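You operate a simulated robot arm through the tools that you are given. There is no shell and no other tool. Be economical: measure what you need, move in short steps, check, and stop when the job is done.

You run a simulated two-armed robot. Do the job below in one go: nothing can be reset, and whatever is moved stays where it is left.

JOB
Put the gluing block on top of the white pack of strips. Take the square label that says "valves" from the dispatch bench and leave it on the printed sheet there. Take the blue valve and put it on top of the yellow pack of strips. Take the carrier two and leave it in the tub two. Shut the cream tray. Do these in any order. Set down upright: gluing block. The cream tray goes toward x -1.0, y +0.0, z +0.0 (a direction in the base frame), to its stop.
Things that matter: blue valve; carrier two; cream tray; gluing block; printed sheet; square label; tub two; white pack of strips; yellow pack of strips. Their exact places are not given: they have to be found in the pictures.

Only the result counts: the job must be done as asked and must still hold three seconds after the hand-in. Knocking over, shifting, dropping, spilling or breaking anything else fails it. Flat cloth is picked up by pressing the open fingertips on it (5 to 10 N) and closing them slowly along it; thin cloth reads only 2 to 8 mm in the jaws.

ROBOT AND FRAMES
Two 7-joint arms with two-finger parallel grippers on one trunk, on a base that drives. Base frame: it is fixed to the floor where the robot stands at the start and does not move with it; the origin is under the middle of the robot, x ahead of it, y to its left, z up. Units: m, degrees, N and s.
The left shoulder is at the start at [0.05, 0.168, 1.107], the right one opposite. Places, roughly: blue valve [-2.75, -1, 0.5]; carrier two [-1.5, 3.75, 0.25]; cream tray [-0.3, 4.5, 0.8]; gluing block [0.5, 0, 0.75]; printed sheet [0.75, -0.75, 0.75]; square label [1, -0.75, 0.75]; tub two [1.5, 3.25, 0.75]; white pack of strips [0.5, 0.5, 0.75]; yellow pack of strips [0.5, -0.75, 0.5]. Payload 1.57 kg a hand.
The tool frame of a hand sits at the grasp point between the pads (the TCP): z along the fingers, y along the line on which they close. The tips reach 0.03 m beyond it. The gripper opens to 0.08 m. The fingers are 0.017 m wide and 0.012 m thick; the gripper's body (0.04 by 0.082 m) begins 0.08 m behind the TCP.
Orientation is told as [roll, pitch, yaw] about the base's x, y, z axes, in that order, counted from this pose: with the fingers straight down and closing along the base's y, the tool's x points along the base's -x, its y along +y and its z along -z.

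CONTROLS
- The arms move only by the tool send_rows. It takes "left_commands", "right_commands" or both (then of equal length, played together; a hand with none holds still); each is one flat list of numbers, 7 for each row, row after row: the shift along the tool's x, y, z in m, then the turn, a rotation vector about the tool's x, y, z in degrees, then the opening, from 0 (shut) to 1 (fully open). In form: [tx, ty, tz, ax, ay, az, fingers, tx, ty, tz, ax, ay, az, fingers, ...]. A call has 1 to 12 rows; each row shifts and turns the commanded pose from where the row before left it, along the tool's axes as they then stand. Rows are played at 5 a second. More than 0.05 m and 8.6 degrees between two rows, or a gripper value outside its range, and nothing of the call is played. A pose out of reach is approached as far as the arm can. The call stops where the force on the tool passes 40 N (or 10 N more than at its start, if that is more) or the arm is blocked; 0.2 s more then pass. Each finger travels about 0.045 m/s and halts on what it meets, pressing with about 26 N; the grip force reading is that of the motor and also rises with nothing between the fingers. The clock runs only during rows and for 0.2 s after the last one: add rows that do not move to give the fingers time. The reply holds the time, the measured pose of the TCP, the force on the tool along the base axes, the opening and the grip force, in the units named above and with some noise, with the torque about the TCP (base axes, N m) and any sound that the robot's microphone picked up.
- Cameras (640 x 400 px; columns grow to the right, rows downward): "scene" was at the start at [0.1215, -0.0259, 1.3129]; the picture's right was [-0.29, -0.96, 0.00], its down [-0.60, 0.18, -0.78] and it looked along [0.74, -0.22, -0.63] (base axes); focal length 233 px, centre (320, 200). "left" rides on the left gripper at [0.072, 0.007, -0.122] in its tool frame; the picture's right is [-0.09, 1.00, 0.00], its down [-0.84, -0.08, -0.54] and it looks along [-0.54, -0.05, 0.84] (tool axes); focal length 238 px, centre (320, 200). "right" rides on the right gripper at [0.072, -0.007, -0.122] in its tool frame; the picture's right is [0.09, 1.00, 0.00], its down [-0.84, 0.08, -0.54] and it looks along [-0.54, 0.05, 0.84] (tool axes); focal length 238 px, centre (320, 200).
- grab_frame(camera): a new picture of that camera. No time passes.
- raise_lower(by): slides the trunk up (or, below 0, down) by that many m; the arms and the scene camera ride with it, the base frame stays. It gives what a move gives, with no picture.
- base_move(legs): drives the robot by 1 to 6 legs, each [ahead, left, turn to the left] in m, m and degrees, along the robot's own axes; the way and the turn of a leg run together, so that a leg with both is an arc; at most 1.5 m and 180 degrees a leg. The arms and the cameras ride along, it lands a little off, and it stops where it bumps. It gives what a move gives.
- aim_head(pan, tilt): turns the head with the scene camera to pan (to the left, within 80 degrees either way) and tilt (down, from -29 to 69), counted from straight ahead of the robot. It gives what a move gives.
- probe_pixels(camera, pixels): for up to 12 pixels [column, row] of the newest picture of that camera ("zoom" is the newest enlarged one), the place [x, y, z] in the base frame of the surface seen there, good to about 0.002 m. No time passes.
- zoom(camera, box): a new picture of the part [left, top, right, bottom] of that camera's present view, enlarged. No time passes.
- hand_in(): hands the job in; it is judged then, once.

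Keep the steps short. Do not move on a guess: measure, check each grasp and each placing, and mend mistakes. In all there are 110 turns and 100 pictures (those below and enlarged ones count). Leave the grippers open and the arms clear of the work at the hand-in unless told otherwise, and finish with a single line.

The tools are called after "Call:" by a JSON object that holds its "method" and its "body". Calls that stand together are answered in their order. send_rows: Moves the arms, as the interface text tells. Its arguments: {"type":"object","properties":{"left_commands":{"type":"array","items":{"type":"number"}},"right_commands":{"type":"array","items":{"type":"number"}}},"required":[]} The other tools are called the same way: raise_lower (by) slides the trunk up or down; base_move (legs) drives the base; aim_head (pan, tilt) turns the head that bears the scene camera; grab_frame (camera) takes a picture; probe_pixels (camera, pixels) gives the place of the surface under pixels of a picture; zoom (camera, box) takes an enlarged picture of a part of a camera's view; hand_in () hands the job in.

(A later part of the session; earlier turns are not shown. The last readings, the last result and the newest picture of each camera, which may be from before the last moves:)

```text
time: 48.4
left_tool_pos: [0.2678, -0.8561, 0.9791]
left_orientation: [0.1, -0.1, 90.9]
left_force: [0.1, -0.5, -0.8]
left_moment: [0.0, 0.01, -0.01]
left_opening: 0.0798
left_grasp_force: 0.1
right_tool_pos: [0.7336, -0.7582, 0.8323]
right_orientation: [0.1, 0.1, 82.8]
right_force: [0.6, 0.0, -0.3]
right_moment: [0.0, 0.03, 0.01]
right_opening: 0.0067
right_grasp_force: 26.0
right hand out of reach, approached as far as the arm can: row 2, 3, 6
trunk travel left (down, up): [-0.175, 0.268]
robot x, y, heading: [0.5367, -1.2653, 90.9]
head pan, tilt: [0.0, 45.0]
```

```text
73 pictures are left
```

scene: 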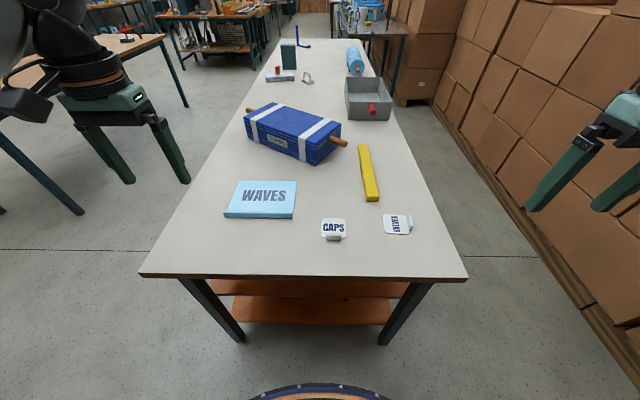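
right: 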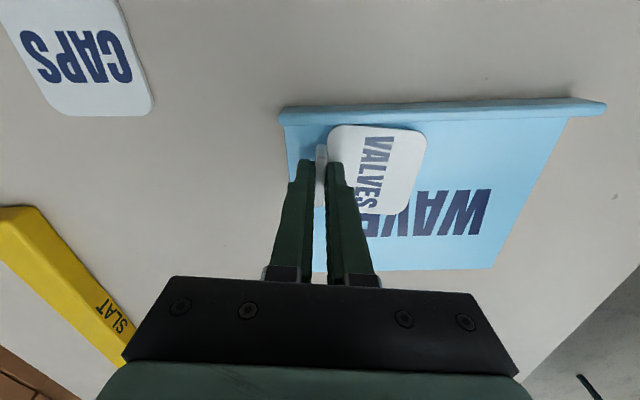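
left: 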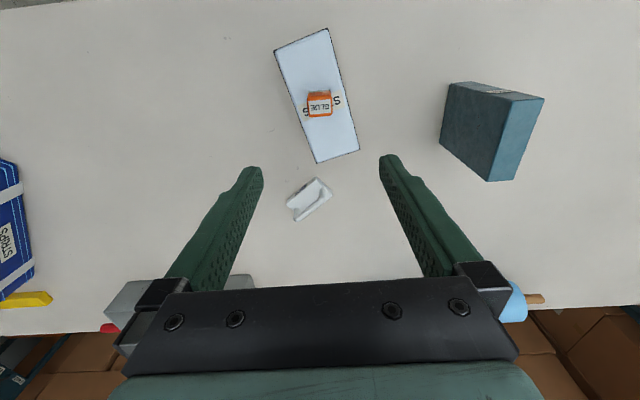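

Reach ended at y −0.758, but the label is fully inside the sheet. I'll shift the base 0.03 m left to centre it better and recheck.

Call:
{"method": "base_move", "body": {"legs": [[0.015, 0.03, 0]]}}

Call:
{"method": "send_rows", "body": {"right_commands": [0, 0, 0.003, 0, 0, 0, 0, 0, 0, 0.002, 0, 0, 0, 0, 0, 0, 0, 0, 0, 0, 0]}}

Call:
{"method": "grab_frame", "body": {"camera": "right"}}

```text
time: 49.2
left_tool_pos: [0.2379, -0.8407, 0.9792]
left_orientation: [-0.1, -0.1, 90.9]
left_force: [0.2, -0.4, 0.2]
left_moment: [0.0, -0.02, -0.01]
left_opening: 0.0803
left_grasp_force: 0.0
right_tool_pos: [0.7048, -0.7425, 0.8317]
right_orientation: [0.0, -0.1, 82.8]
right_force: [-1.1, -0.6, 0.0]
right_moment: [0.02, -0.04, -0.01]
right_opening: 0.0065
right_grasp_force: 26.1
trunk travel left (down, up): [-0.175, 0.268]
robot x, y, heading: [0.5108, -1.2534, 91.0]
head pan, tilt: [0.0, 45.0]
```

```text
time: 50.0
left_tool_pos: [0.2386, -0.839, 0.98]
left_orientation: [0.0, 0.0, 90.9]
left_force: [-0.4, 0.2, -0.3]
left_moment: [0.04, 0.0, 0.02]
left_opening: 0.08
left_grasp_force: 0.1
right_tool_pos: [0.7056, -0.7444, 0.8269]
right_orientation: [0.2, 0.0, 82.8]
right_force: [0.0, -0.2, -0.9]
right_moment: [0.0, -0.01, 0.01]
right_opening: 0.0064
right_grasp_force: 26.1
trunk travel left (down, up): [-0.175, 0.268]
robot x, y, heading: [0.5112, -1.252, 90.8]
head pan, tilt: [0.0, 45.0]
```

```text
72 pictures are left
```

right: 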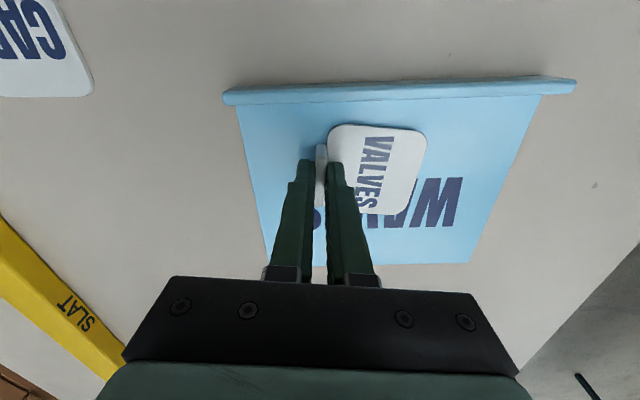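

The label is centred on the sheet. I'll go down in 1 mm steps until it touches.

Call:
{"method": "send_rows", "body": {"right_commands": [0, 0, 0.001, 0, 0, 0, 0, 0, 0, 0.001, 0, 0, 0, 0, 0, 0, 0.001, 0, 0, 0, 0, 0, 0, 0, 0, 0, 0, 0]}}

```text
time: 51.0
left_tool_pos: [0.2388, -0.8404, 0.9805]
left_orientation: [0.0, -0.1, 90.8]
left_force: [-0.1, 0.3, -0.4]
left_moment: [0.02, 0.0, -0.01]
left_opening: 0.0805
left_grasp_force: 0.2
right_tool_pos: [0.7057, -0.7434, 0.8242]
right_orientation: [0.2, -0.3, 82.7]
right_force: [0.1, -0.2, 0.3]
right_moment: [-0.04, 0.0, 0.0]
right_opening: 0.0068
right_grasp_force: 25.1
trunk travel left (down, up): [-0.175, 0.268]
robot x, y, heading: [0.5115, -1.2547, 90.9]
head pan, tilt: [0.0, 45.0]
```

Call:
{"method": "send_rows", "body": {"right_commands": [0, 0, 0.001, 0, 0, 0, 0, 0, 0, 0, 0, 0, 0, 0]}}

```text
time: 51.6
left_tool_pos: [0.2379, -0.8406, 0.9791]
left_orientation: [0.0, 0.0, 90.8]
left_force: [0.4, -0.5, 0.8]
left_moment: [-0.01, 0.0, 0.05]
left_opening: 0.08
left_grasp_force: 0.0
right_tool_pos: [0.7053, -0.7447, 0.823]
right_orientation: [0.2, -0.3, 82.8]
right_force: [-0.2, 0.3, 5.1]
right_moment: [-0.11, 0.01, -0.01]
right_opening: 0.0065
right_grasp_force: 26.2
trunk travel left (down, up): [-0.175, 0.268]
robot x, y, heading: [0.5121, -1.2509, 90.6]
head pan, tilt: [0.0, 45.0]
```

It touches (5 N). I'll release gently, lift, and check.

Call:
{"method": "send_rows", "body": {"right_commands": [0, 0, 0, 0, 0, 0, 0.2, 0, 0, 0, 0, 0, 0, 0.4, 0, 0, 0, 0, 0, 0, 0.5, 0, 0, -0.04, 0, 0, 0, 0.5, 0, 0, -0.05, 0, 0, 0, 1, 0, 0, -0.05, 0, 0, 0, 1, 0.02, 0, -0.04, 0, 0, 0, 1, 0, 0, -0.04, 0, 0, 0, 1]}}

Call:
{"method": "grab_frame", "body": {"camera": "scene"}}

```text
time: 53.4
left_tool_pos: [0.2386, -0.8403, 0.9797]
left_orientation: [0.0, 0.0, 90.9]
left_force: [-0.6, -0.3, 0.5]
left_moment: [0.0, -0.02, 0.0]
left_opening: 0.0798
left_grasp_force: 0.0
right_tool_pos: [0.7121, -0.7761, 1.0387]
right_orientation: [0.1, -0.1, 82.8]
right_force: [-0.5, -0.4, -0.4]
right_moment: [-0.01, -0.02, 0.0]
right_opening: 0.08
right_grasp_force: 0.1
right hand out of reach, approached as far as the arm can: row 8
trunk travel left (down, up): [-0.175, 0.268]
robot x, y, heading: [0.5087, -1.249, 90.7]
head pan, tilt: [0.0, 45.0]
```

```text
71 pictures are left
```

scene: 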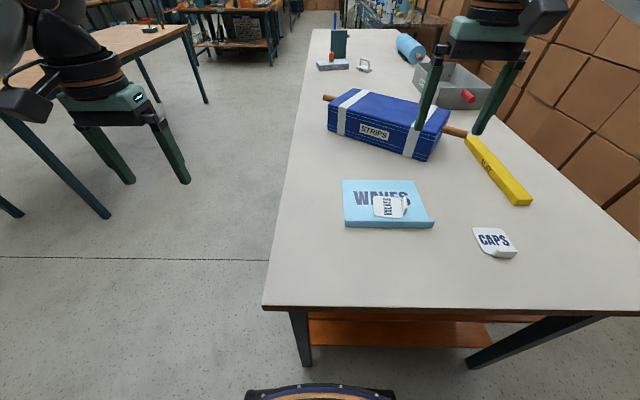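

The label is on the sheet. Next is the blue valve at around (−2.75, −1), so I'll look that way by panning left.

Call:
{"method": "aim_head", "body": {"pan": 78, "tilt": 25}}

Call:
{"method": "grab_frame", "body": {"camera": "scene"}}

```text
time: 54.9
left_tool_pos: [0.2386, -0.8402, 0.9787]
left_orientation: [-0.1, 0.0, 90.9]
left_force: [-0.4, 0.5, 0.3]
left_moment: [-0.02, 0.02, 0.02]
left_opening: 0.0801
left_grasp_force: 0.0
right_tool_pos: [0.7117, -0.7754, 1.0384]
right_orientation: [0.1, -0.1, 82.9]
right_force: [0.7, -1.4, 0.2]
right_moment: [0.02, -0.02, 0.0]
right_opening: 0.0801
right_grasp_force: 0.1
trunk travel left (down, up): [-0.175, 0.268]
robot x, y, heading: [0.5121, -1.2502, 91.2]
head pan, tilt: [78.0, 25.0]
```

```text
70 pictures are left
```

scene: 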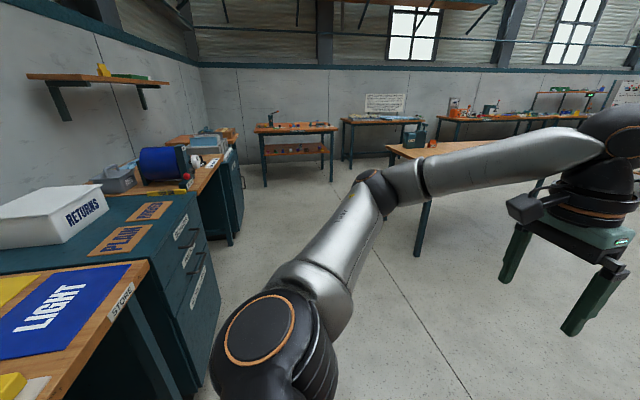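

Call:
{"method": "probe_pixels", "body": {"camera": "scene", "pixels": [[295, 128], [295, 150], [260, 185], [330, 180], [215, 130], [235, 235], [240, 180], [415, 250], [420, 225], [385, 120], [430, 143], [350, 160]]}}

Call:
{"method": "zoom", "body": {"camera": "scene", "box": [160, 90, 480, 290]}}

```text
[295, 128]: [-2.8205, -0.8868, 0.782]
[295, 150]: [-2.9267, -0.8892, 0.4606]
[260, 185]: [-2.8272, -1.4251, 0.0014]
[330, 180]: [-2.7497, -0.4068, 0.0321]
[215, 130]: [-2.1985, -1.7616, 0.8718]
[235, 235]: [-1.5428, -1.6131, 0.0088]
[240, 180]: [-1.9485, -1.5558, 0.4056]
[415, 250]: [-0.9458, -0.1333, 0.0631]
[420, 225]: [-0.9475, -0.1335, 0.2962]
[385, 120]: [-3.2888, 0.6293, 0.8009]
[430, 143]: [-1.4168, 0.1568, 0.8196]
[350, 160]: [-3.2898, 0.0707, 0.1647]
```

```text
2.00 times, centred on (320, 190) of scene
```

zoom: 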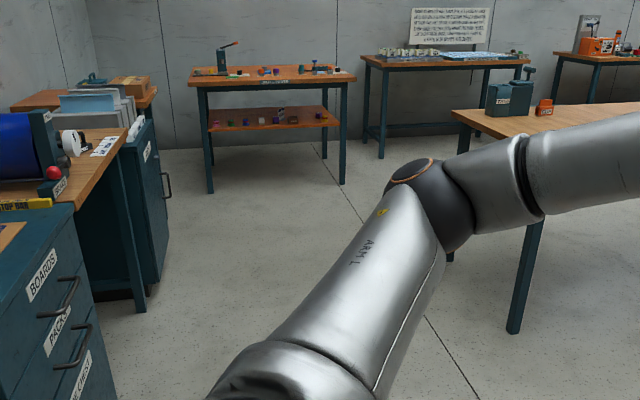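

The valve table's front is at x ≈ −2.75, with small items on its lower shelf (z ≈ 0.47). I'll drive there through the free corridor, turning to face −x.

Call:
{"method": "base_move", "body": {"legs": [[0, 0.8, 0], [0.35, 0.2, 0], [0, 0, 90], [1.4, 0, 0]]}}

Call:
{"method": "aim_head", "body": {"pan": 0, "tilt": 40}}

Call:
{"method": "grab_frame", "body": {"camera": "scene"}}

```text
time: 71.7
left_tool_pos: [-2.2904, -1.2273, 0.9793]
left_orientation: [0.0, -0.1, -178.5]
left_force: [-0.2, 0.4, -0.2]
left_moment: [-0.03, -0.01, 0.0]
left_opening: 0.08
left_grasp_force: 0.1
right_tool_pos: [-2.3595, -0.7539, 1.0382]
right_orientation: [0.1, -0.1, 173.5]
right_force: [-0.1, 0.7, 0.5]
right_moment: [-0.04, 0.02, 0.01]
right_opening: 0.0799
right_grasp_force: 0.1
trunk travel left (down, up): [-0.175, 0.268]
robot x, y, heading: [-1.8839, -0.9534, -178.4]
head pan, tilt: [78.0, 25.0]
```

```text
time: 73.2
left_tool_pos: [-2.2896, -1.2261, 0.9785]
left_orientation: [0.0, 0.1, -178.5]
left_force: [-0.4, -0.1, -0.4]
left_moment: [0.0, 0.02, 0.02]
left_opening: 0.0802
left_grasp_force: 0.0
right_tool_pos: [-2.3595, -0.7544, 1.0383]
right_orientation: [0.1, -0.1, 173.4]
right_force: [0.0, 0.7, -0.1]
right_moment: [0.0, -0.02, 0.0]
right_opening: 0.0799
right_grasp_force: 0.0
trunk travel left (down, up): [-0.175, 0.268]
robot x, y, heading: [-1.8837, -0.9495, -178.7]
head pan, tilt: [0.0, 40.0]
```

```text
68 pictures are left
```

scene: 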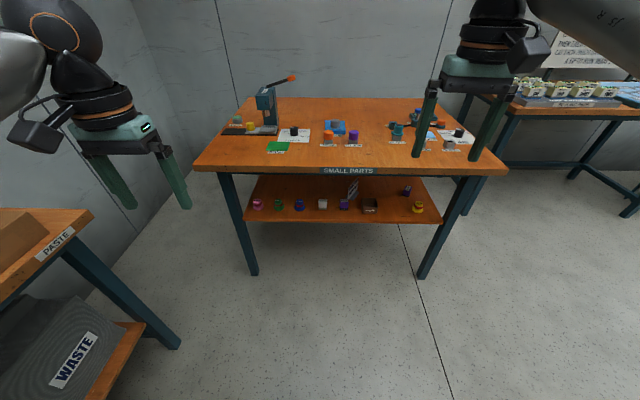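

Call:
{"method": "zoom", "body": {"camera": "scene", "box": [240, 170, 440, 230]}}

Call:
{"method": "zoom", "body": {"camera": "scene", "box": [270, 180, 350, 230]}}

Call:
{"method": "probe_pixels", "body": {"camera": "zoom", "pixels": [[240, 190], [220, 190], [260, 190], [240, 165], [245, 225], [90, 190], [425, 180], [240, 290], [240, 320], [60, 20]]}}

```text
3.20 times, centred on (340, 200) of scene
```

zoom: 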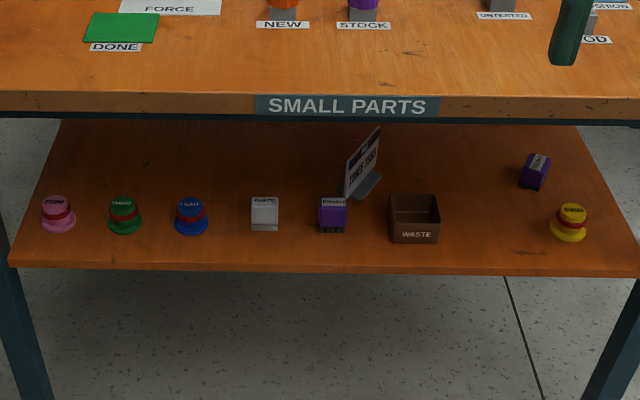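

```text
8.00 times, centred on (310, 205) of scene
```

zoom: 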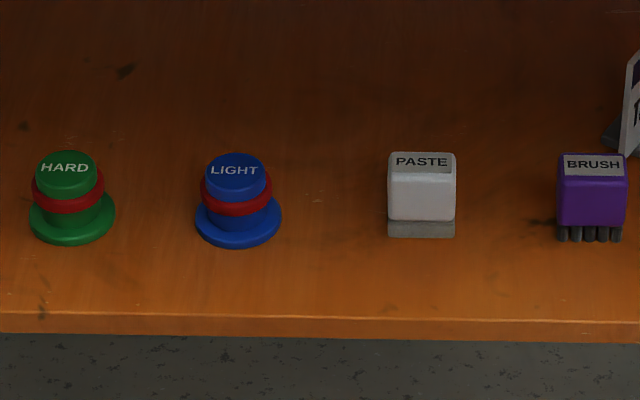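

```text
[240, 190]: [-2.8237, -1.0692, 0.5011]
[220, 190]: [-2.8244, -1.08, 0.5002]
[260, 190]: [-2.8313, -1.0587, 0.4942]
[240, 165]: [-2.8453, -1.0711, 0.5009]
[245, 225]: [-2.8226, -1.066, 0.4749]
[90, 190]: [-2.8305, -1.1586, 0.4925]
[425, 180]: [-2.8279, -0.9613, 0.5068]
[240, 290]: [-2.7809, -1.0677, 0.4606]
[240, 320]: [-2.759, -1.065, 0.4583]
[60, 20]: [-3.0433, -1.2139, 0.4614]
```

The blue valve ("LIGHT", at (−2.838, −1.070)) stands on the lower shelf, 0.08 m inside the front edge. I'll reach in with the left hand tilted 45°. First I'll tuck the right hand back and tilt the left while still clear of the table.

Call:
{"method": "send_rows", "body": {"right_commands": [0.04, 0, -0.01, 0, 0, 0, 1, 0.04, 0, -0.01, 0, 0, 0, 1, 0.04, 0, -0.01, 0, 0, 0, 1, 0.04, 0, -0.01, 0, 0, 0, 1, 0.04, 0, -0.01, 0, 0, 0, 1, 0, 0, 0, 0, 0, 0, 1], "left_commands": [0, -0.02, 0.02, 0, -7.5, 0, 1, 0, -0.02, 0.02, 0, -7.5, 0, 1, 0, -0.02, 0.02, 0, -7.5, 0, 1, 0, -0.02, 0, 0, -7.5, 0, 1, 0, -0.02, 0, 0, -7.5, 0, 1, 0, -0.02, 0, 0, -7.5, 0, 1]}}

Call:
{"method": "raise_lower", "body": {"by": -0.175}}

Call:
{"method": "grab_frame", "body": {"camera": "scene"}}

Call:
{"method": "probe_pixels", "body": {"camera": "scene", "pixels": [[320, 150], [320, 160], [300, 190]]}}

```text
time: 74.6
left_tool_pos: [-2.3005, -1.1062, 0.9201]
left_orientation: [0.0, -45.2, -178.4]
left_force: [0.8, -0.4, -0.2]
left_moment: [-0.02, -0.02, 0.0]
left_opening: 0.0801
left_grasp_force: 0.2
right_tool_pos: [-2.1602, -0.7788, 1.0883]
right_orientation: [0.1, 0.0, 173.3]
right_force: [0.6, 0.1, -0.9]
right_moment: [-0.01, -0.02, 0.05]
right_opening: 0.0799
right_grasp_force: 0.0
trunk travel left (down, up): [-0.175, 0.268]
robot x, y, heading: [-1.8804, -0.9501, -178.6]
head pan, tilt: [0.0, 40.0]
```

```text
time: 76.6
left_tool_pos: [-2.2997, -1.1079, 0.7457]
left_orientation: [0.0, -45.0, -178.5]
left_force: [0.4, -0.3, 0.9]
left_moment: [0.03, 0.0, 0.02]
left_opening: 0.0798
left_grasp_force: 0.0
right_tool_pos: [-2.1601, -0.7793, 0.9129]
right_orientation: [0.1, -0.2, 173.4]
right_force: [-0.1, -0.2, -0.1]
right_moment: [-0.01, -0.01, 0.02]
right_opening: 0.08
right_grasp_force: 0.1
trunk travel left (down, up): [0.0, 0.443]
robot x, y, heading: [-1.8811, -0.9504, -178.5]
head pan, tilt: [0.0, 40.0]
```

```text
65 pictures are left
```

scene: 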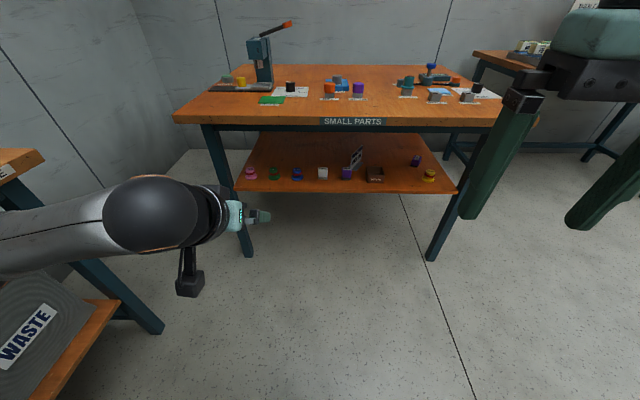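

```text
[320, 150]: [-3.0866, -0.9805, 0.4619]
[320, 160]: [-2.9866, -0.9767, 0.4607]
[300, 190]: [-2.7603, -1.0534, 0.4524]
```

Now I'll lower the left hand to z ≈ 0.545 in front of the table and line it up in y.

Call:
{"method": "send_rows", "body": {"left_commands": [0.0283, -0.0095, 0.0283, 0, 0, 0, 0.8, 0.0283, -0.0095, 0.0283, 0, 0, 0, 0.8, 0.0283, -0.0095, 0.0283, 0, 0, 0, 0.8, 0.0283, -0.0095, 0.0283, 0, 0, 0, 0.8, 0.0283, -0.0095, 0.0283, 0, 0, 0, 0.8, 0, 0, 0, 0, 0, 0, 0.8]}}

Call:
{"method": "base_move", "body": {"legs": [[0.32, 0, 0]]}}

Call:
{"method": "grab_frame", "body": {"camera": "left"}}

```text
time: 78.0
left_tool_pos: [-2.3023, -1.0603, 0.5458]
left_orientation: [0.0, -45.0, -178.7]
left_force: [0.6, -0.5, 0.9]
left_moment: [-0.03, 0.03, 0.01]
left_opening: 0.0642
left_grasp_force: 0.1
right_tool_pos: [-2.1618, -0.7779, 0.9128]
right_orientation: [0.2, -0.2, 173.4]
right_force: [0.3, 0.4, 0.3]
right_moment: [0.03, 0.03, -0.01]
right_opening: 0.0799
right_grasp_force: 0.1
trunk travel left (down, up): [0.0, 0.443]
robot x, y, heading: [-1.8819, -0.9541, -178.4]
head pan, tilt: [0.0, 40.0]
```

```text
time: 80.1
left_tool_pos: [-2.62, -1.0694, 0.5461]
left_orientation: [0.0, -45.1, -178.3]
left_force: [0.1, 0.4, -0.4]
left_moment: [-0.02, 0.03, -0.01]
left_opening: 0.0638
left_grasp_force: 0.1
right_tool_pos: [-2.479, -0.7869, 0.9124]
right_orientation: [0.1, -0.1, 173.5]
right_force: [-0.2, -0.4, -0.4]
right_moment: [0.0, 0.0, -0.02]
right_opening: 0.08
right_grasp_force: 0.0
trunk travel left (down, up): [0.0, 0.443]
robot x, y, heading: [-2.1989, -0.9571, -178.7]
head pan, tilt: [0.0, 40.0]
```

```text
64 pictures are left
```

left: 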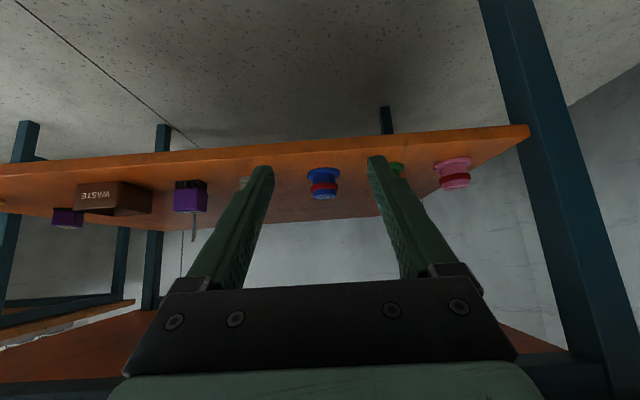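

The valve is visible between the fingers at (323,183), and I'll measure it.

Call:
{"method": "zoom", "body": {"camera": "left", "box": [280, 150, 376, 210]}}

Call:
{"method": "probe_pixels", "body": {"camera": "zoom", "pixels": [[185, 130], [400, 130], [290, 120], [200, 260], [385, 260], [295, 260], [290, 300], [290, 320], [290, 180], [600, 110]]}}

```text
6.67 times, centred on (328, 180) of left
```

zoom: 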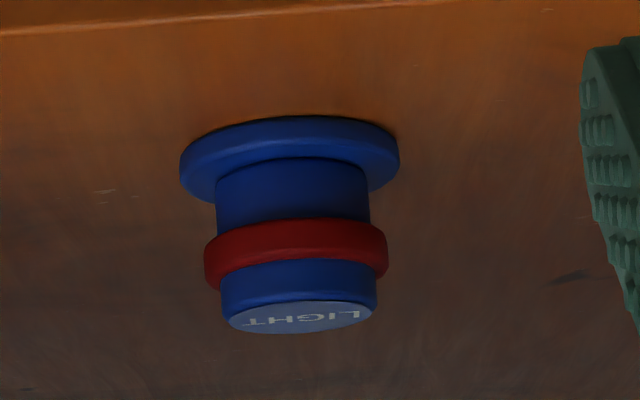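

```text
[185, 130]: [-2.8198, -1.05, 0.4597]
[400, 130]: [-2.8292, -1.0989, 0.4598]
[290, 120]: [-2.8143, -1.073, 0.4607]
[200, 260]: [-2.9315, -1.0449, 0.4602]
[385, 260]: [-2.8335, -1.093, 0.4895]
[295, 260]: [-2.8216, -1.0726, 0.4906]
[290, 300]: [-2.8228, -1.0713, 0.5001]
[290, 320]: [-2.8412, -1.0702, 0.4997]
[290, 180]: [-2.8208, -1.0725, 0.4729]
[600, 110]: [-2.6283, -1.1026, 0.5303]
```

The valve's centre is (−2.838, −1.072), ring at z 0.489, top at 0.500. I'll drive 0.14 m closer, then finish with the arm.

Call:
{"method": "base_move", "body": {"legs": [[0.14, 0, 0]]}}

```text
time: 81.4
left_tool_pos: [-2.7587, -1.0727, 0.5458]
left_orientation: [0.0, -45.1, -178.4]
left_force: [0.6, -0.4, -0.4]
left_moment: [0.03, 0.02, -0.01]
left_opening: 0.0641
left_grasp_force: 0.0
right_tool_pos: [-2.6192, -0.7912, 0.9125]
right_orientation: [0.1, -0.1, 173.5]
right_force: [0.0, 0.3, 0.3]
right_moment: [-0.02, 0.01, 0.02]
right_opening: 0.0801
right_grasp_force: 0.1
trunk travel left (down, up): [0.0, 0.443]
robot x, y, heading: [-2.3398, -0.9616, -178.4]
head pan, tilt: [0.0, 40.0]
```

Call:
{"method": "send_rows", "body": {"left_commands": [-0.0272, -0.001, 0.0272, 0, 0, 0, 0.8, -0.0272, -0.001, 0.0272, 0, 0, 0, 0.8, 0, 0, 0, 0, 0, 0, 0.8]}}

Call:
{"method": "grab_frame", "body": {"camera": "left"}}

```text
time: 82.2
left_tool_pos: [-2.8366, -1.0729, 0.5451]
left_orientation: [-0.1, -45.0, -178.4]
left_force: [-0.8, 0.0, -0.3]
left_moment: [-0.01, 0.0, 0.02]
left_opening: 0.0642
left_grasp_force: 0.0
right_tool_pos: [-2.6201, -0.791, 0.9129]
right_orientation: [0.0, -0.1, 173.5]
right_force: [0.5, 0.0, 0.1]
right_moment: [0.01, 0.0, -0.01]
right_opening: 0.0802
right_grasp_force: 0.1
trunk travel left (down, up): [0.0, 0.443]
robot x, y, heading: [-2.3414, -0.9631, -178.5]
head pan, tilt: [0.0, 40.0]
```

```text
62 pictures are left
```

left: 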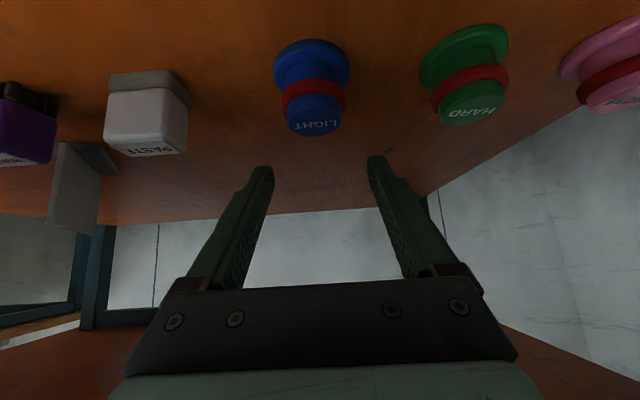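

It's aligned, with clear gaps to the neighbours. I'll go straight down 0.05 m and close.

Call:
{"method": "send_rows", "body": {"left_commands": [0.012, 0, 0.012, 0, 0, 0, 0.8, 0.012, 0, 0.012, 0, 0, 0, 0.8, 0.0115, 0, 0.0115, 0, 0, 0, 0.8, 0, 0, 0, 0, 0, 0, 0.6, 0, 0, 0, 0, 0, 0, 0.4, 0, 0, 0, 0, 0, 0, 0.2, 0, 0, 0, 0, 0, 0, 0.2, 0, 0, 0, 0, 0, 0, 0.2]}}

Call:
{"method": "grab_frame", "body": {"camera": "left"}}

```text
time: 84.0
left_tool_pos: [-2.8369, -1.0728, 0.4952]
left_orientation: [0.0, -45.0, -178.4]
left_force: [-0.1, -0.8, 1.4]
left_moment: [-0.02, 0.05, 0.07]
left_opening: 0.0344
left_grasp_force: 26.4
right_tool_pos: [-2.6208, -0.79, 0.9138]
right_orientation: [0.1, -0.1, 173.5]
right_force: [-0.1, -0.5, 0.2]
right_moment: [0.0, -0.05, 0.02]
right_opening: 0.0798
right_grasp_force: 0.0
trunk travel left (down, up): [0.0, 0.443]
robot x, y, heading: [-2.3408, -0.9607, -178.4]
head pan, tilt: [0.0, 40.0]
```

```text
61 pictures are left
```

left: 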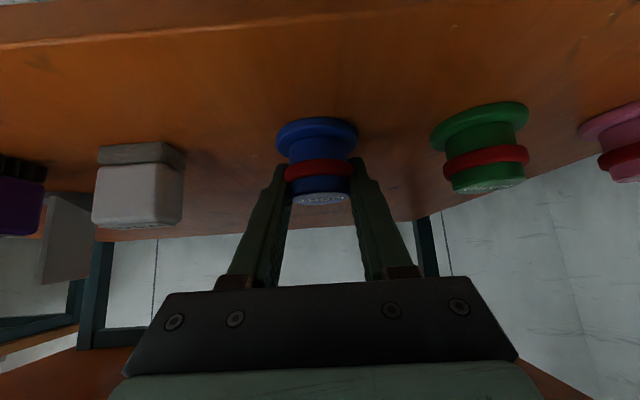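

Gripped (34 mm). I'll lift 0.045 m, then back out of the shelf.

Call:
{"method": "send_rows", "body": {"left_commands": [-0.01, 0, -0.01, 0, 0, 0, 0.2, -0.01, 0, -0.01, 0, 0, 0, 0.2, -0.011, 0, -0.011, 0, 0, 0, 0.2, 0, 0, 0, 0, 0, 0, 0.2]}}

Call:
{"method": "grab_frame", "body": {"camera": "left"}}

```text
time: 85.0
left_tool_pos: [-2.8353, -1.0738, 0.5395]
left_orientation: [0.0, -45.0, -178.4]
left_force: [0.7, 0.6, 0.0]
left_moment: [-0.02, 0.02, 0.03]
left_opening: 0.0346
left_grasp_force: 26.2
right_tool_pos: [-2.6193, -0.7899, 0.9131]
right_orientation: [0.2, -0.1, 173.5]
right_force: [0.3, 0.0, 0.2]
right_moment: [-0.01, -0.05, 0.0]
right_opening: 0.08
right_grasp_force: 0.0
trunk travel left (down, up): [0.0, 0.443]
robot x, y, heading: [-2.3412, -0.9631, -178.6]
head pan, tilt: [0.0, 40.0]
```

```text
60 pictures are left
```

left: 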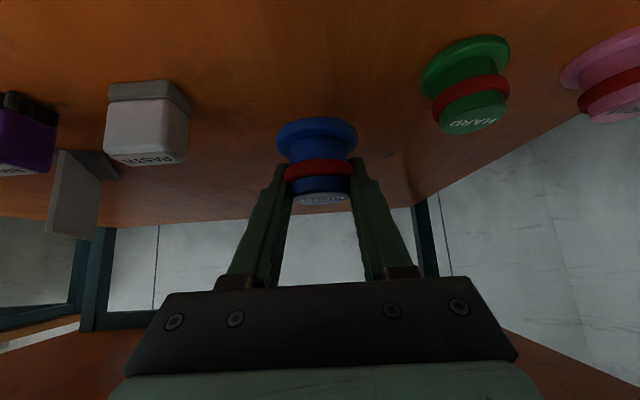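

It's firmly held. I'll back out, turn around, and drive toward the dispatch bench front.

Call:
{"method": "base_move", "body": {"legs": [[-0.45, 0, 0], [-0.45, -0.1, 0], [0, 0, 178], [1.1, 0.0, 0]]}}

Call:
{"method": "aim_head", "body": {"pan": 10, "tilt": 35}}

Call:
{"method": "grab_frame", "body": {"camera": "scene"}}

```text
time: 102.7
left_tool_pos: [0.1613, -0.7391, 0.5393]
left_orientation: [-0.1, -45.1, 0.6]
left_force: [1.2, -0.5, -0.5]
left_moment: [0.03, 0.02, 0.01]
left_opening: 0.0345
left_grasp_force: 26.0
right_tool_pos: [-0.0606, -1.0189, 0.9133]
right_orientation: [0.1, -0.1, -7.4]
right_force: [0.8, -0.3, -0.8]
right_moment: [0.0, -0.03, -0.03]
right_opening: 0.0802
right_grasp_force: 0.0
trunk travel left (down, up): [0.0, 0.443]
robot x, y, heading: [-0.3361, -0.8415, 0.4]
head pan, tilt: [0.0, 40.0]
```

```text
time: 103.4
left_tool_pos: [0.1608, -0.7404, 0.5402]
left_orientation: [0.0, -44.9, 0.6]
left_force: [0.1, 0.2, -0.6]
left_moment: [-0.02, 0.0, -0.01]
left_opening: 0.0343
left_grasp_force: 26.0
right_tool_pos: [-0.0593, -1.0192, 0.9139]
right_orientation: [0.1, 0.0, -7.5]
right_force: [0.2, 0.2, 0.1]
right_moment: [-0.01, 0.04, 0.04]
right_opening: 0.0804
right_grasp_force: 0.0
trunk travel left (down, up): [0.0, 0.443]
robot x, y, heading: [-0.3366, -0.8413, 0.8]
head pan, tilt: [10.0, 35.0]
```

```text
59 pictures are left
```

scene: 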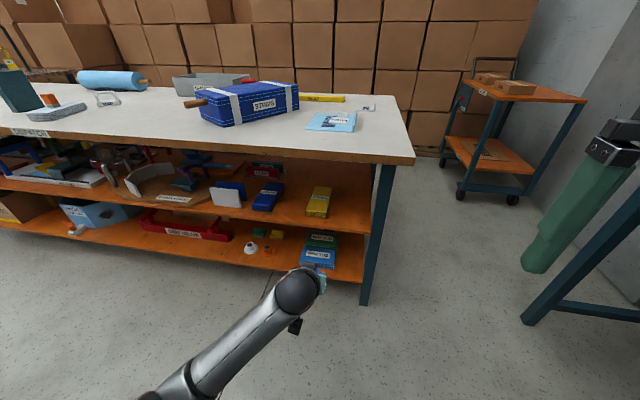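

Call:
{"method": "zoom", "body": {"camera": "scene", "box": [240, 150, 400, 250]}}

Call:
{"method": "probe_pixels", "body": {"camera": "zoom", "pixels": [[290, 150], [362, 155], [350, 250], [268, 240], [315, 195], [305, 268], [310, 310], [430, 330], [600, 50], [450, 38], [420, 200]]}}

```text
4.00 times, centred on (320, 200) of scene
```

zoom: 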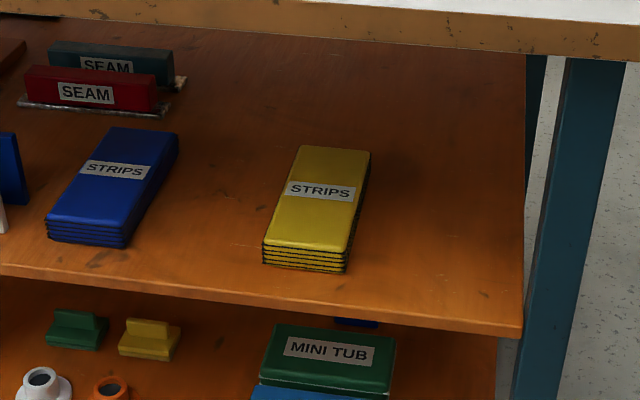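

```text
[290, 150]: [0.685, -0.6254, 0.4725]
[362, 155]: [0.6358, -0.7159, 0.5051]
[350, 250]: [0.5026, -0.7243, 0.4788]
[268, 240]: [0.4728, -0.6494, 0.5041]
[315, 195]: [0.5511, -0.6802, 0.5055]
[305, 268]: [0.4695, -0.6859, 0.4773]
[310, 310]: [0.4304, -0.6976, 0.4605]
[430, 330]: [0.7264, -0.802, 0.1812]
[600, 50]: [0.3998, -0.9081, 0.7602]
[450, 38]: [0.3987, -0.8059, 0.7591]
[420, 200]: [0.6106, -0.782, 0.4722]
```

The yellow STRIPS pack spans x 0.47–0.64, y −0.65 to −0.72, top at 0.506. The bench's top edge at x 0.40 limits the wrist, so I'll add 5° of tilt, line up, and place near x ≈ 0.52. First I'll approach partway.

Call:
{"method": "send_rows", "body": {"left_commands": [0, 0, 0, 0, -5, 0, 0.2, 0, 0, 0, 0, 0, 0, 0.2]}}

Call:
{"method": "base_move", "body": {"legs": [[0.18, 0.055, 0]]}}

Call:
{"method": "grab_frame", "body": {"camera": "left"}}

Call:
{"method": "probe_pixels", "body": {"camera": "scene", "pixels": [[340, 165], [340, 163], [340, 167], [340, 161], [325, 227], [325, 230]]}}

```text
time: 104.0
left_tool_pos: [0.1606, -0.7417, 0.5393]
left_orientation: [0.0, -50.0, 0.6]
left_force: [-0.4, 0.3, -0.2]
left_moment: [-0.01, 0.03, 0.03]
left_opening: 0.0344
left_grasp_force: 25.9
right_tool_pos: [-0.0602, -1.0184, 0.9134]
right_orientation: [0.1, -0.1, -7.5]
right_force: [0.1, 0.1, 1.2]
right_moment: [0.01, -0.01, -0.02]
right_opening: 0.0802
right_grasp_force: 0.1
trunk travel left (down, up): [0.0, 0.443]
robot x, y, heading: [-0.3362, -0.8399, 0.8]
head pan, tilt: [10.0, 35.0]
```

```text
time: 105.5
left_tool_pos: [0.3387, -0.6848, 0.5391]
left_orientation: [0.0, -49.9, 0.5]
left_force: [-0.4, -0.8, -1.1]
left_moment: [0.04, 0.01, 0.01]
left_opening: 0.0343
left_grasp_force: 25.9
right_tool_pos: [0.1176, -0.9626, 0.9146]
right_orientation: [0.1, -0.1, -7.5]
right_force: [-0.7, -0.7, -0.4]
right_moment: [-0.02, -0.01, 0.01]
right_opening: 0.08
right_grasp_force: 0.0
trunk travel left (down, up): [0.0, 0.443]
robot x, y, heading: [-0.1586, -0.7836, 0.4]
head pan, tilt: [10.0, 35.0]
```

```text
57 pictures are left
```

left: 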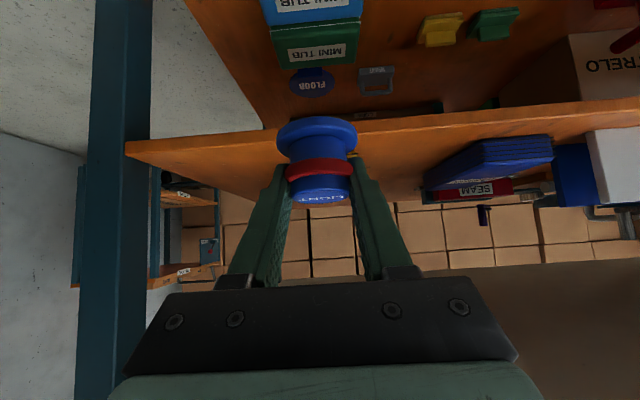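

```text
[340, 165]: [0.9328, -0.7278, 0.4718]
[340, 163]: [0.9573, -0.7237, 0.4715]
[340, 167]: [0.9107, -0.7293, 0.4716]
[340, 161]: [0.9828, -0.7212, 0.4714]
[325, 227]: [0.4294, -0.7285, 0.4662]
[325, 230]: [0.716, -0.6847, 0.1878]
```

I'll raise to z 0.556 to clear the pack's edge, then drive 0.16 m ahead.

Call:
{"method": "send_rows", "body": {"left_commands": [-0.013, 0, -0.0109, 0, 0, 0, 0.2, 0, 0, 0, 0, 0, 0, 0.2]}}

Call:
{"method": "base_move", "body": {"legs": [[0.1, 0, 0]]}}

Call:
{"method": "grab_frame", "body": {"camera": "scene"}}

Call:
{"method": "grab_frame", "body": {"camera": "left"}}

```text
time: 106.1
left_tool_pos: [0.3399, -0.6847, 0.5551]
left_orientation: [0.0, -50.0, 0.5]
left_force: [-0.9, 0.3, -0.5]
left_moment: [-0.01, 0.01, -0.01]
left_opening: 0.0345
left_grasp_force: 25.7
right_tool_pos: [0.1168, -0.9622, 0.9133]
right_orientation: [0.1, 0.0, -7.5]
right_force: [0.3, -0.1, -0.2]
right_moment: [-0.01, -0.01, 0.0]
right_opening: 0.0802
right_grasp_force: 0.1
trunk travel left (down, up): [0.0, 0.443]
robot x, y, heading: [-0.1567, -0.7835, 0.6]
head pan, tilt: [10.0, 35.0]
```

```text
time: 107.3
left_tool_pos: [0.4392, -0.6842, 0.5542]
left_orientation: [0.1, -50.0, 0.5]
left_force: [0.9, 0.4, -1.0]
left_moment: [0.0, 0.04, -0.03]
left_opening: 0.0342
left_grasp_force: 26.5
right_tool_pos: [0.2171, -0.9631, 0.9148]
right_orientation: [0.1, -0.1, -7.6]
right_force: [-0.1, 0.1, 0.4]
right_moment: [-0.01, 0.01, 0.04]
right_opening: 0.0802
right_grasp_force: 0.0
trunk travel left (down, up): [0.0, 0.443]
robot x, y, heading: [-0.0582, -0.7808, 0.3]
head pan, tilt: [10.0, 35.0]
```

```text
56 pictures are left
```

scene: 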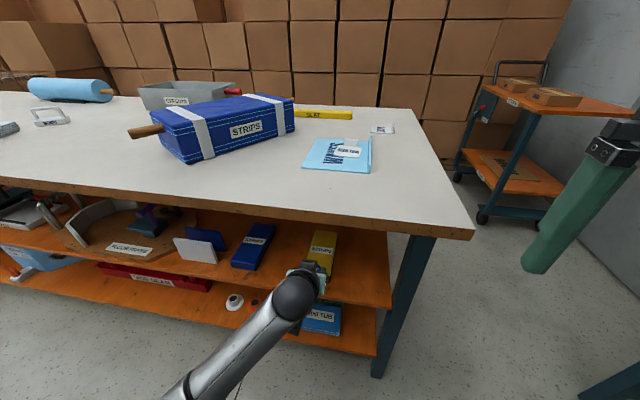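

```text
55 pictures are left
```

left: 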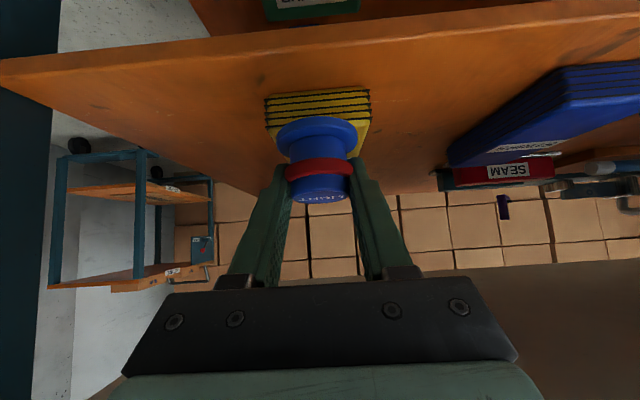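

The valve is clear above the pack and centred on it. I'll drive 0.055 m, then extend 0.025 m with the arm.

Call:
{"method": "base_move", "body": {"legs": [[0.055, 0, 0]]}}

Call:
{"method": "send_rows", "body": {"left_commands": [-0.008, 0, 0.0096, 0, 0, 0, 0.2, -0.008, 0, 0.0096, 0, 0, 0, 0.2, 0, 0, 0, 0, 0, 0, 0.2]}}

Call:
{"method": "grab_frame", "body": {"camera": "left"}}

```text
time: 108.2
left_tool_pos: [0.4941, -0.6828, 0.5555]
left_orientation: [0.0, -49.9, 0.5]
left_force: [-0.3, 0.2, 0.0]
left_moment: [-0.01, -0.02, 0.01]
left_opening: 0.0343
left_grasp_force: 25.8
right_tool_pos: [0.2719, -0.9619, 0.9146]
right_orientation: [0.1, -0.1, -7.6]
right_force: [0.5, -0.4, -0.6]
right_moment: [0.0, 0.0, 0.01]
right_opening: 0.08
right_grasp_force: 0.1
trunk travel left (down, up): [0.0, 0.443]
robot x, y, heading: [-0.0011, -0.7829, 0.4]
head pan, tilt: [10.0, 35.0]
```

```text
time: 109.0
left_tool_pos: [0.5204, -0.6827, 0.5535]
left_orientation: [0.0, -50.0, 0.5]
left_force: [0.8, -0.3, -0.4]
left_moment: [-0.01, -0.01, 0.03]
left_opening: 0.0344
left_grasp_force: 26.2
right_tool_pos: [0.272, -0.962, 0.9133]
right_orientation: [0.1, -0.2, -7.5]
right_force: [-0.3, 0.3, 0.5]
right_moment: [0.0, 0.01, 0.02]
right_opening: 0.0799
right_grasp_force: 0.1
trunk travel left (down, up): [0.0, 0.443]
robot x, y, heading: [-0.0046, -0.7858, 0.2]
head pan, tilt: [10.0, 35.0]
```

```text
54 pictures are left
```

left: 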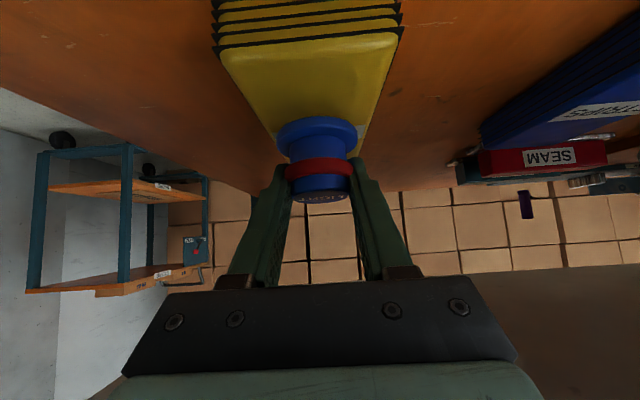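

It's well over the pack. I'll lower in small steps, with contact expected near z 0.543.

Call:
{"method": "send_rows", "body": {"left_commands": [0.0046, 0, 0.0039, 0, 0, 0, 0.2, 0.0015, 0, 0.0013, 0, 0, 0, 0.2, 0.0008, 0, 0.0006, 0, 0, 0, 0.2, 0, 0, 0, 0, 0, 0, 0.2]}}

```text
time: 110.0
left_tool_pos: [0.5221, -0.6784, 0.5495]
left_orientation: [0.8, -50.4, 0.4]
left_force: [0.0, 0.1, -1.0]
left_moment: [0.03, 0.04, 0.0]
left_opening: 0.0341
left_grasp_force: 25.9
right_tool_pos: [0.2724, -0.961, 0.915]
right_orientation: [-0.1, -0.2, -7.6]
right_force: [-0.4, 0.2, 0.2]
right_moment: [-0.02, -0.03, 0.01]
right_opening: 0.0799
right_grasp_force: 0.1
trunk travel left (down, up): [0.0, 0.443]
robot x, y, heading: [-0.0011, -0.7826, 0.3]
head pan, tilt: [10.0, 35.0]
```

The pose didn't fully follow (z 0.5495, slight roll) with no force on the tool, so I'll look before going further.

Call:
{"method": "zoom", "body": {"camera": "scene", "box": [160, 160, 480, 360]}}

Call:
{"method": "send_rows", "body": {"left_commands": [0, 0, 0, 0, 0, 0, 0.2, 0, 0, 0, 0, 0, 0, 0.2]}}

```text
2.00 times, centred on (320, 260) of scene
```

zoom: 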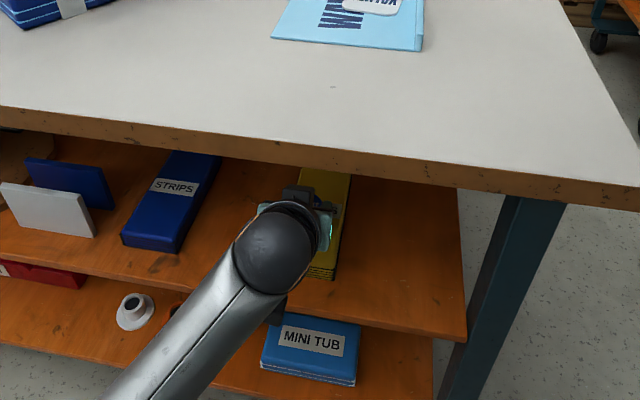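

```text
time: 110.6
left_tool_pos: [0.5202, -0.6771, 0.5494]
left_orientation: [0.7, -50.4, 0.2]
left_force: [-0.5, 0.3, -1.0]
left_moment: [-0.01, 0.0, -0.03]
left_opening: 0.0344
left_grasp_force: 26.1
right_tool_pos: [0.2723, -0.9623, 0.9137]
right_orientation: [0.0, -0.1, -7.5]
right_force: [-0.6, -0.3, 0.1]
right_moment: [-0.02, -0.01, 0.02]
right_opening: 0.0798
right_grasp_force: 0.1
trunk travel left (down, up): [0.0, 0.443]
robot x, y, heading: [-0.0037, -0.78, 0.4]
head pan, tilt: [10.0, 35.0]
```

Call:
{"method": "probe_pixels", "body": {"camera": "zoom", "pixels": [[278, 300], [278, 318], [285, 310], [260, 285], [300, 295], [320, 300], [225, 285], [270, 240], [300, 190], [270, 205]]}}

Call:
{"method": "grab_frame", "body": {"camera": "left"}}

```text
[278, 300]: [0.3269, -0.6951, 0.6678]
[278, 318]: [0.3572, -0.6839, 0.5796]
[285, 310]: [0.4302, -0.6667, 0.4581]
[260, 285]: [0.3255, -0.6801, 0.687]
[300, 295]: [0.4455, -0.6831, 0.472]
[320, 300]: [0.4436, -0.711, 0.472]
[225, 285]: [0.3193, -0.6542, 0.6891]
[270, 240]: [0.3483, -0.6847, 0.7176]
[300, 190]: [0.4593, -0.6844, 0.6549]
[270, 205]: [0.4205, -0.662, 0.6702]
```

```text
52 pictures are left
```

left: 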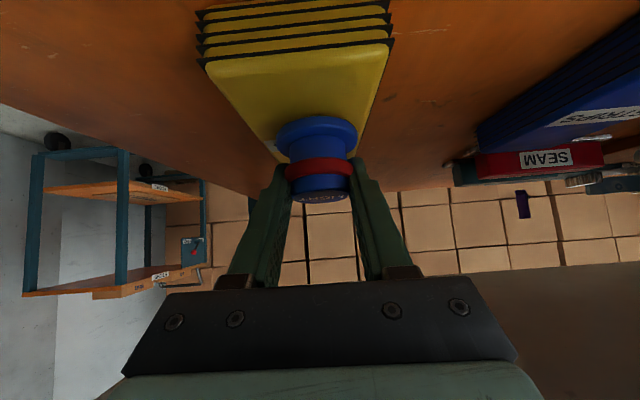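

There's no contact anywhere, so it looks like a reach limit (0.52 m ahead). I'll pull the arm back 0.025 m and drive 0.02 m closer.

Call:
{"method": "send_rows", "body": {"left_commands": [-0.003, 0, -0.0026, 0, 0, 0, 0.2, 0.016, 0, -0.019, 0, 0, 0, 0.2, 0, 0, 0, 0, 0, 0, 0.2]}}

Call:
{"method": "base_move", "body": {"legs": [[0.022, 0, 0]]}}

```text
time: 111.4
left_tool_pos: [0.5039, -0.6627, 0.5578]
left_orientation: [2.8, -51.5, -0.5]
left_force: [-0.4, 1.0, -1.0]
left_moment: [-0.01, -0.02, -0.04]
left_opening: 0.0343
left_grasp_force: 26.0
right_tool_pos: [0.2739, -0.9583, 0.9145]
right_orientation: [-0.2, -0.1, -7.7]
right_force: [0.1, 0.3, -0.1]
right_moment: [0.0, 0.04, 0.0]
right_opening: 0.08
right_grasp_force: 0.1
trunk travel left (down, up): [0.0, 0.443]
robot x, y, heading: [-0.0035, -0.7844, 0.2]
head pan, tilt: [10.0, 35.0]
```

```text
time: 112.2
left_tool_pos: [0.5242, -0.6632, 0.5577]
left_orientation: [3.0, -51.3, -0.5]
left_force: [-0.7, -0.3, -0.4]
left_moment: [-0.01, 0.01, -0.01]
left_opening: 0.0342
left_grasp_force: 25.4
right_tool_pos: [0.2946, -0.9589, 0.9146]
right_orientation: [-0.1, -0.1, -7.6]
right_force: [-0.5, -0.5, 0.1]
right_moment: [0.0, 0.0, -0.01]
right_opening: 0.08
right_grasp_force: 0.1
trunk travel left (down, up): [0.0, 0.443]
robot x, y, heading: [0.0198, -0.7813, 0.4]
head pan, tilt: [10.0, 35.0]
```

Retreating made it worse (shifted left, rolled 3°), so the elbow is probably touching something. I'll look at it.

Call:
{"method": "aim_head", "body": {"pan": 35, "tilt": 60}}

Call:
{"method": "grab_frame", "body": {"camera": "scene"}}

```text
time: 113.1
left_tool_pos: [0.5254, -0.6622, 0.5554]
left_orientation: [3.6, -51.2, -0.9]
left_force: [0.5, -0.7, 0.4]
left_moment: [-0.01, 0.04, -0.03]
left_opening: 0.0344
left_grasp_force: 26.7
right_tool_pos: [0.2946, -0.9623, 0.9131]
right_orientation: [0.0, -0.2, -7.6]
right_force: [-0.7, -0.2, -0.6]
right_moment: [0.0, 0.02, 0.01]
right_opening: 0.08
right_grasp_force: 0.0
trunk travel left (down, up): [0.0, 0.443]
robot x, y, heading: [0.019, -0.7857, 0.3]
head pan, tilt: [35.0, 60.0]
```

```text
51 pictures are left
```

scene: 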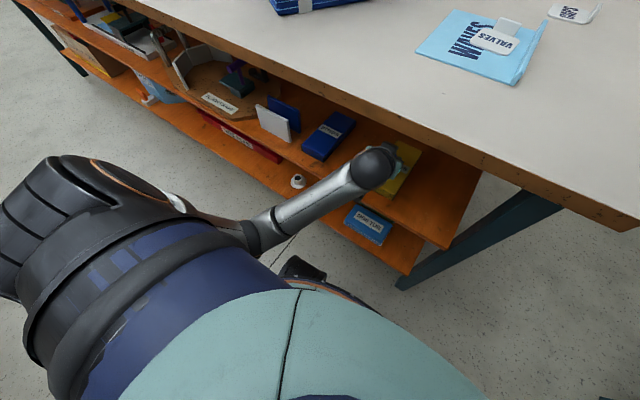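

Call:
{"method": "probe_pixels", "body": {"camera": "scene", "pixels": [[255, 238], [265, 215], [300, 265], [290, 275], [320, 275], [345, 290], [275, 240], [235, 225]]}}

Call:
{"method": "zoom", "body": {"camera": "scene", "box": [210, 180, 370, 300]}}

```text
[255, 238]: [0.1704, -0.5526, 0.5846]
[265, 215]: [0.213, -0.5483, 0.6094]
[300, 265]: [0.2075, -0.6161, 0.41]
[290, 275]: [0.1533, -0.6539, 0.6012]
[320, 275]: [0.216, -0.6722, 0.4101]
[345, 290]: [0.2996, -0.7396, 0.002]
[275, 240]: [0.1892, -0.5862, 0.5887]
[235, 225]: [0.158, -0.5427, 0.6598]
```

```text
3.33 times, centred on (290, 240) of scene
```

zoom: 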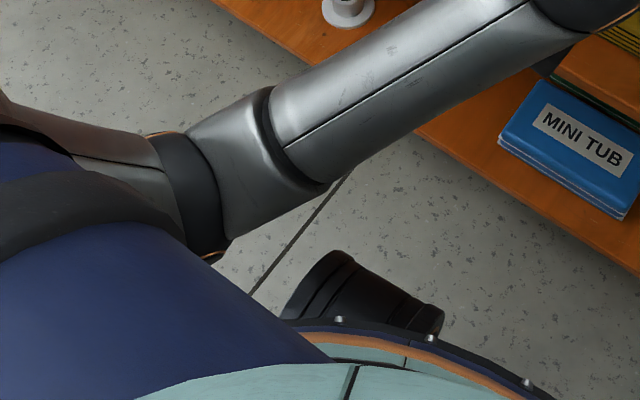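

The elbow is close to the robot's own trunk ring. I'll back the base 0.06 m and extend the arm further instead, which moves the elbow away from the body.

Call:
{"method": "base_move", "body": {"legs": [[-0.06, -0.04, 0]]}}

Call:
{"method": "send_rows", "body": {"left_commands": [-0.019, 0, 0.017, 0, 0, 0, 0.2, -0.016, 0, 0.0192, 0, 0, 0, 0.2, 0, 0, 0, 0, 0, 0, 0.2]}}

```text
time: 114.1
left_tool_pos: [0.4672, -0.7026, 0.5574]
left_orientation: [3.4, -51.4, -1.0]
left_force: [0.0, 0.4, -0.2]
left_moment: [0.01, 0.0, -0.01]
left_opening: 0.0345
left_grasp_force: 26.1
right_tool_pos: [0.2363, -1.0015, 0.9133]
right_orientation: [0.0, -0.2, -7.6]
right_force: [1.3, 0.0, -0.9]
right_moment: [0.0, -0.01, 0.0]
right_opening: 0.0802
right_grasp_force: 0.1
trunk travel left (down, up): [0.0, 0.443]
robot x, y, heading: [-0.0408, -0.8211, 0.4]
head pan, tilt: [35.0, 60.0]
```

```text
time: 115.1
left_tool_pos: [0.5159, -0.6746, 0.5487]
left_orientation: [8.4, -50.4, -3.6]
left_force: [0.0, 0.2, -0.8]
left_moment: [0.01, -0.01, 0.01]
left_opening: 0.0342
left_grasp_force: 26.4
right_tool_pos: [0.2358, -1.002, 0.9144]
right_orientation: [0.0, -0.2, -7.5]
right_force: [0.1, 0.2, 0.3]
right_moment: [-0.02, -0.04, -0.01]
right_opening: 0.08
right_grasp_force: 0.0
trunk travel left (down, up): [0.0, 0.443]
robot x, y, heading: [-0.0412, -0.8223, 0.4]
head pan, tilt: [35.0, 60.0]
stopped in row 3 (left hand): the arm was blocked; the commanded pose is now the measured one
```

It's blocked again with 8° of roll, so the elbow seems jammed against the body. I'll raise a little, back fully out of the shelf, and sort the arm posture in free space.

Call:
{"method": "send_rows", "body": {"left_commands": [-0.0077, 0, -0.0064, 0, 0, 0, 0.2]}}

Call:
{"method": "base_move", "body": {"legs": [[-0.3, 0, 0]]}}

Call:
{"method": "aim_head", "body": {"pan": 45, "tilt": 62}}

Call:
{"method": "grab_frame", "body": {"camera": "scene"}}

```text
time: 115.5
left_tool_pos: [0.5138, -0.6704, 0.5542]
left_orientation: [9.0, -50.0, -3.8]
left_force: [-0.8, 0.0, -0.4]
left_moment: [-0.03, -0.04, 0.0]
left_opening: 0.0346
left_grasp_force: 25.9
right_tool_pos: [0.235, -0.9998, 0.9137]
right_orientation: [-0.1, -0.3, -7.6]
right_force: [-0.9, 0.2, 0.0]
right_moment: [0.0, 0.01, 0.0]
right_opening: 0.0797
right_grasp_force: 0.1
trunk travel left (down, up): [0.0, 0.443]
robot x, y, heading: [-0.0423, -0.8198, 0.3]
head pan, tilt: [35.0, 60.0]
```

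```text
time: 117.6
left_tool_pos: [0.2173, -0.6741, 0.5586]
left_orientation: [8.8, -50.5, -3.6]
left_force: [-0.1, -1.2, 0.1]
left_moment: [-0.02, 0.0, 0.0]
left_opening: 0.0347
left_grasp_force: 25.7
right_tool_pos: [-0.0624, -1.0024, 0.9133]
right_orientation: [0.0, -0.1, -7.5]
right_force: [0.3, -0.4, -0.7]
right_moment: [-0.04, -0.01, -0.01]
right_opening: 0.0801
right_grasp_force: 0.0
trunk travel left (down, up): [0.0, 0.443]
robot x, y, heading: [-0.3377, -0.825, 0.6]
head pan, tilt: [35.0, 60.0]
```

```text
time: 118.3
left_tool_pos: [0.2182, -0.6731, 0.5607]
left_orientation: [9.1, -50.6, -3.8]
left_force: [-0.7, 1.1, -0.7]
left_moment: [0.0, 0.01, 0.02]
left_opening: 0.0345
left_grasp_force: 25.9
right_tool_pos: [-0.063, -1.0038, 0.9141]
right_orientation: [0.2, -0.1, -7.5]
right_force: [0.2, -0.1, 0.1]
right_moment: [0.01, 0.04, 0.03]
right_opening: 0.08
right_grasp_force: 0.1
trunk travel left (down, up): [0.0, 0.443]
robot x, y, heading: [-0.3403, -0.826, 0.3]
head pan, tilt: [45.0, 62.0]
```

```text
49 pictures are left
```

scene: 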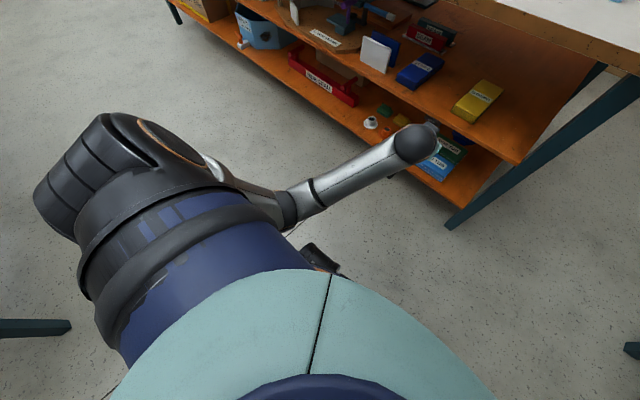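

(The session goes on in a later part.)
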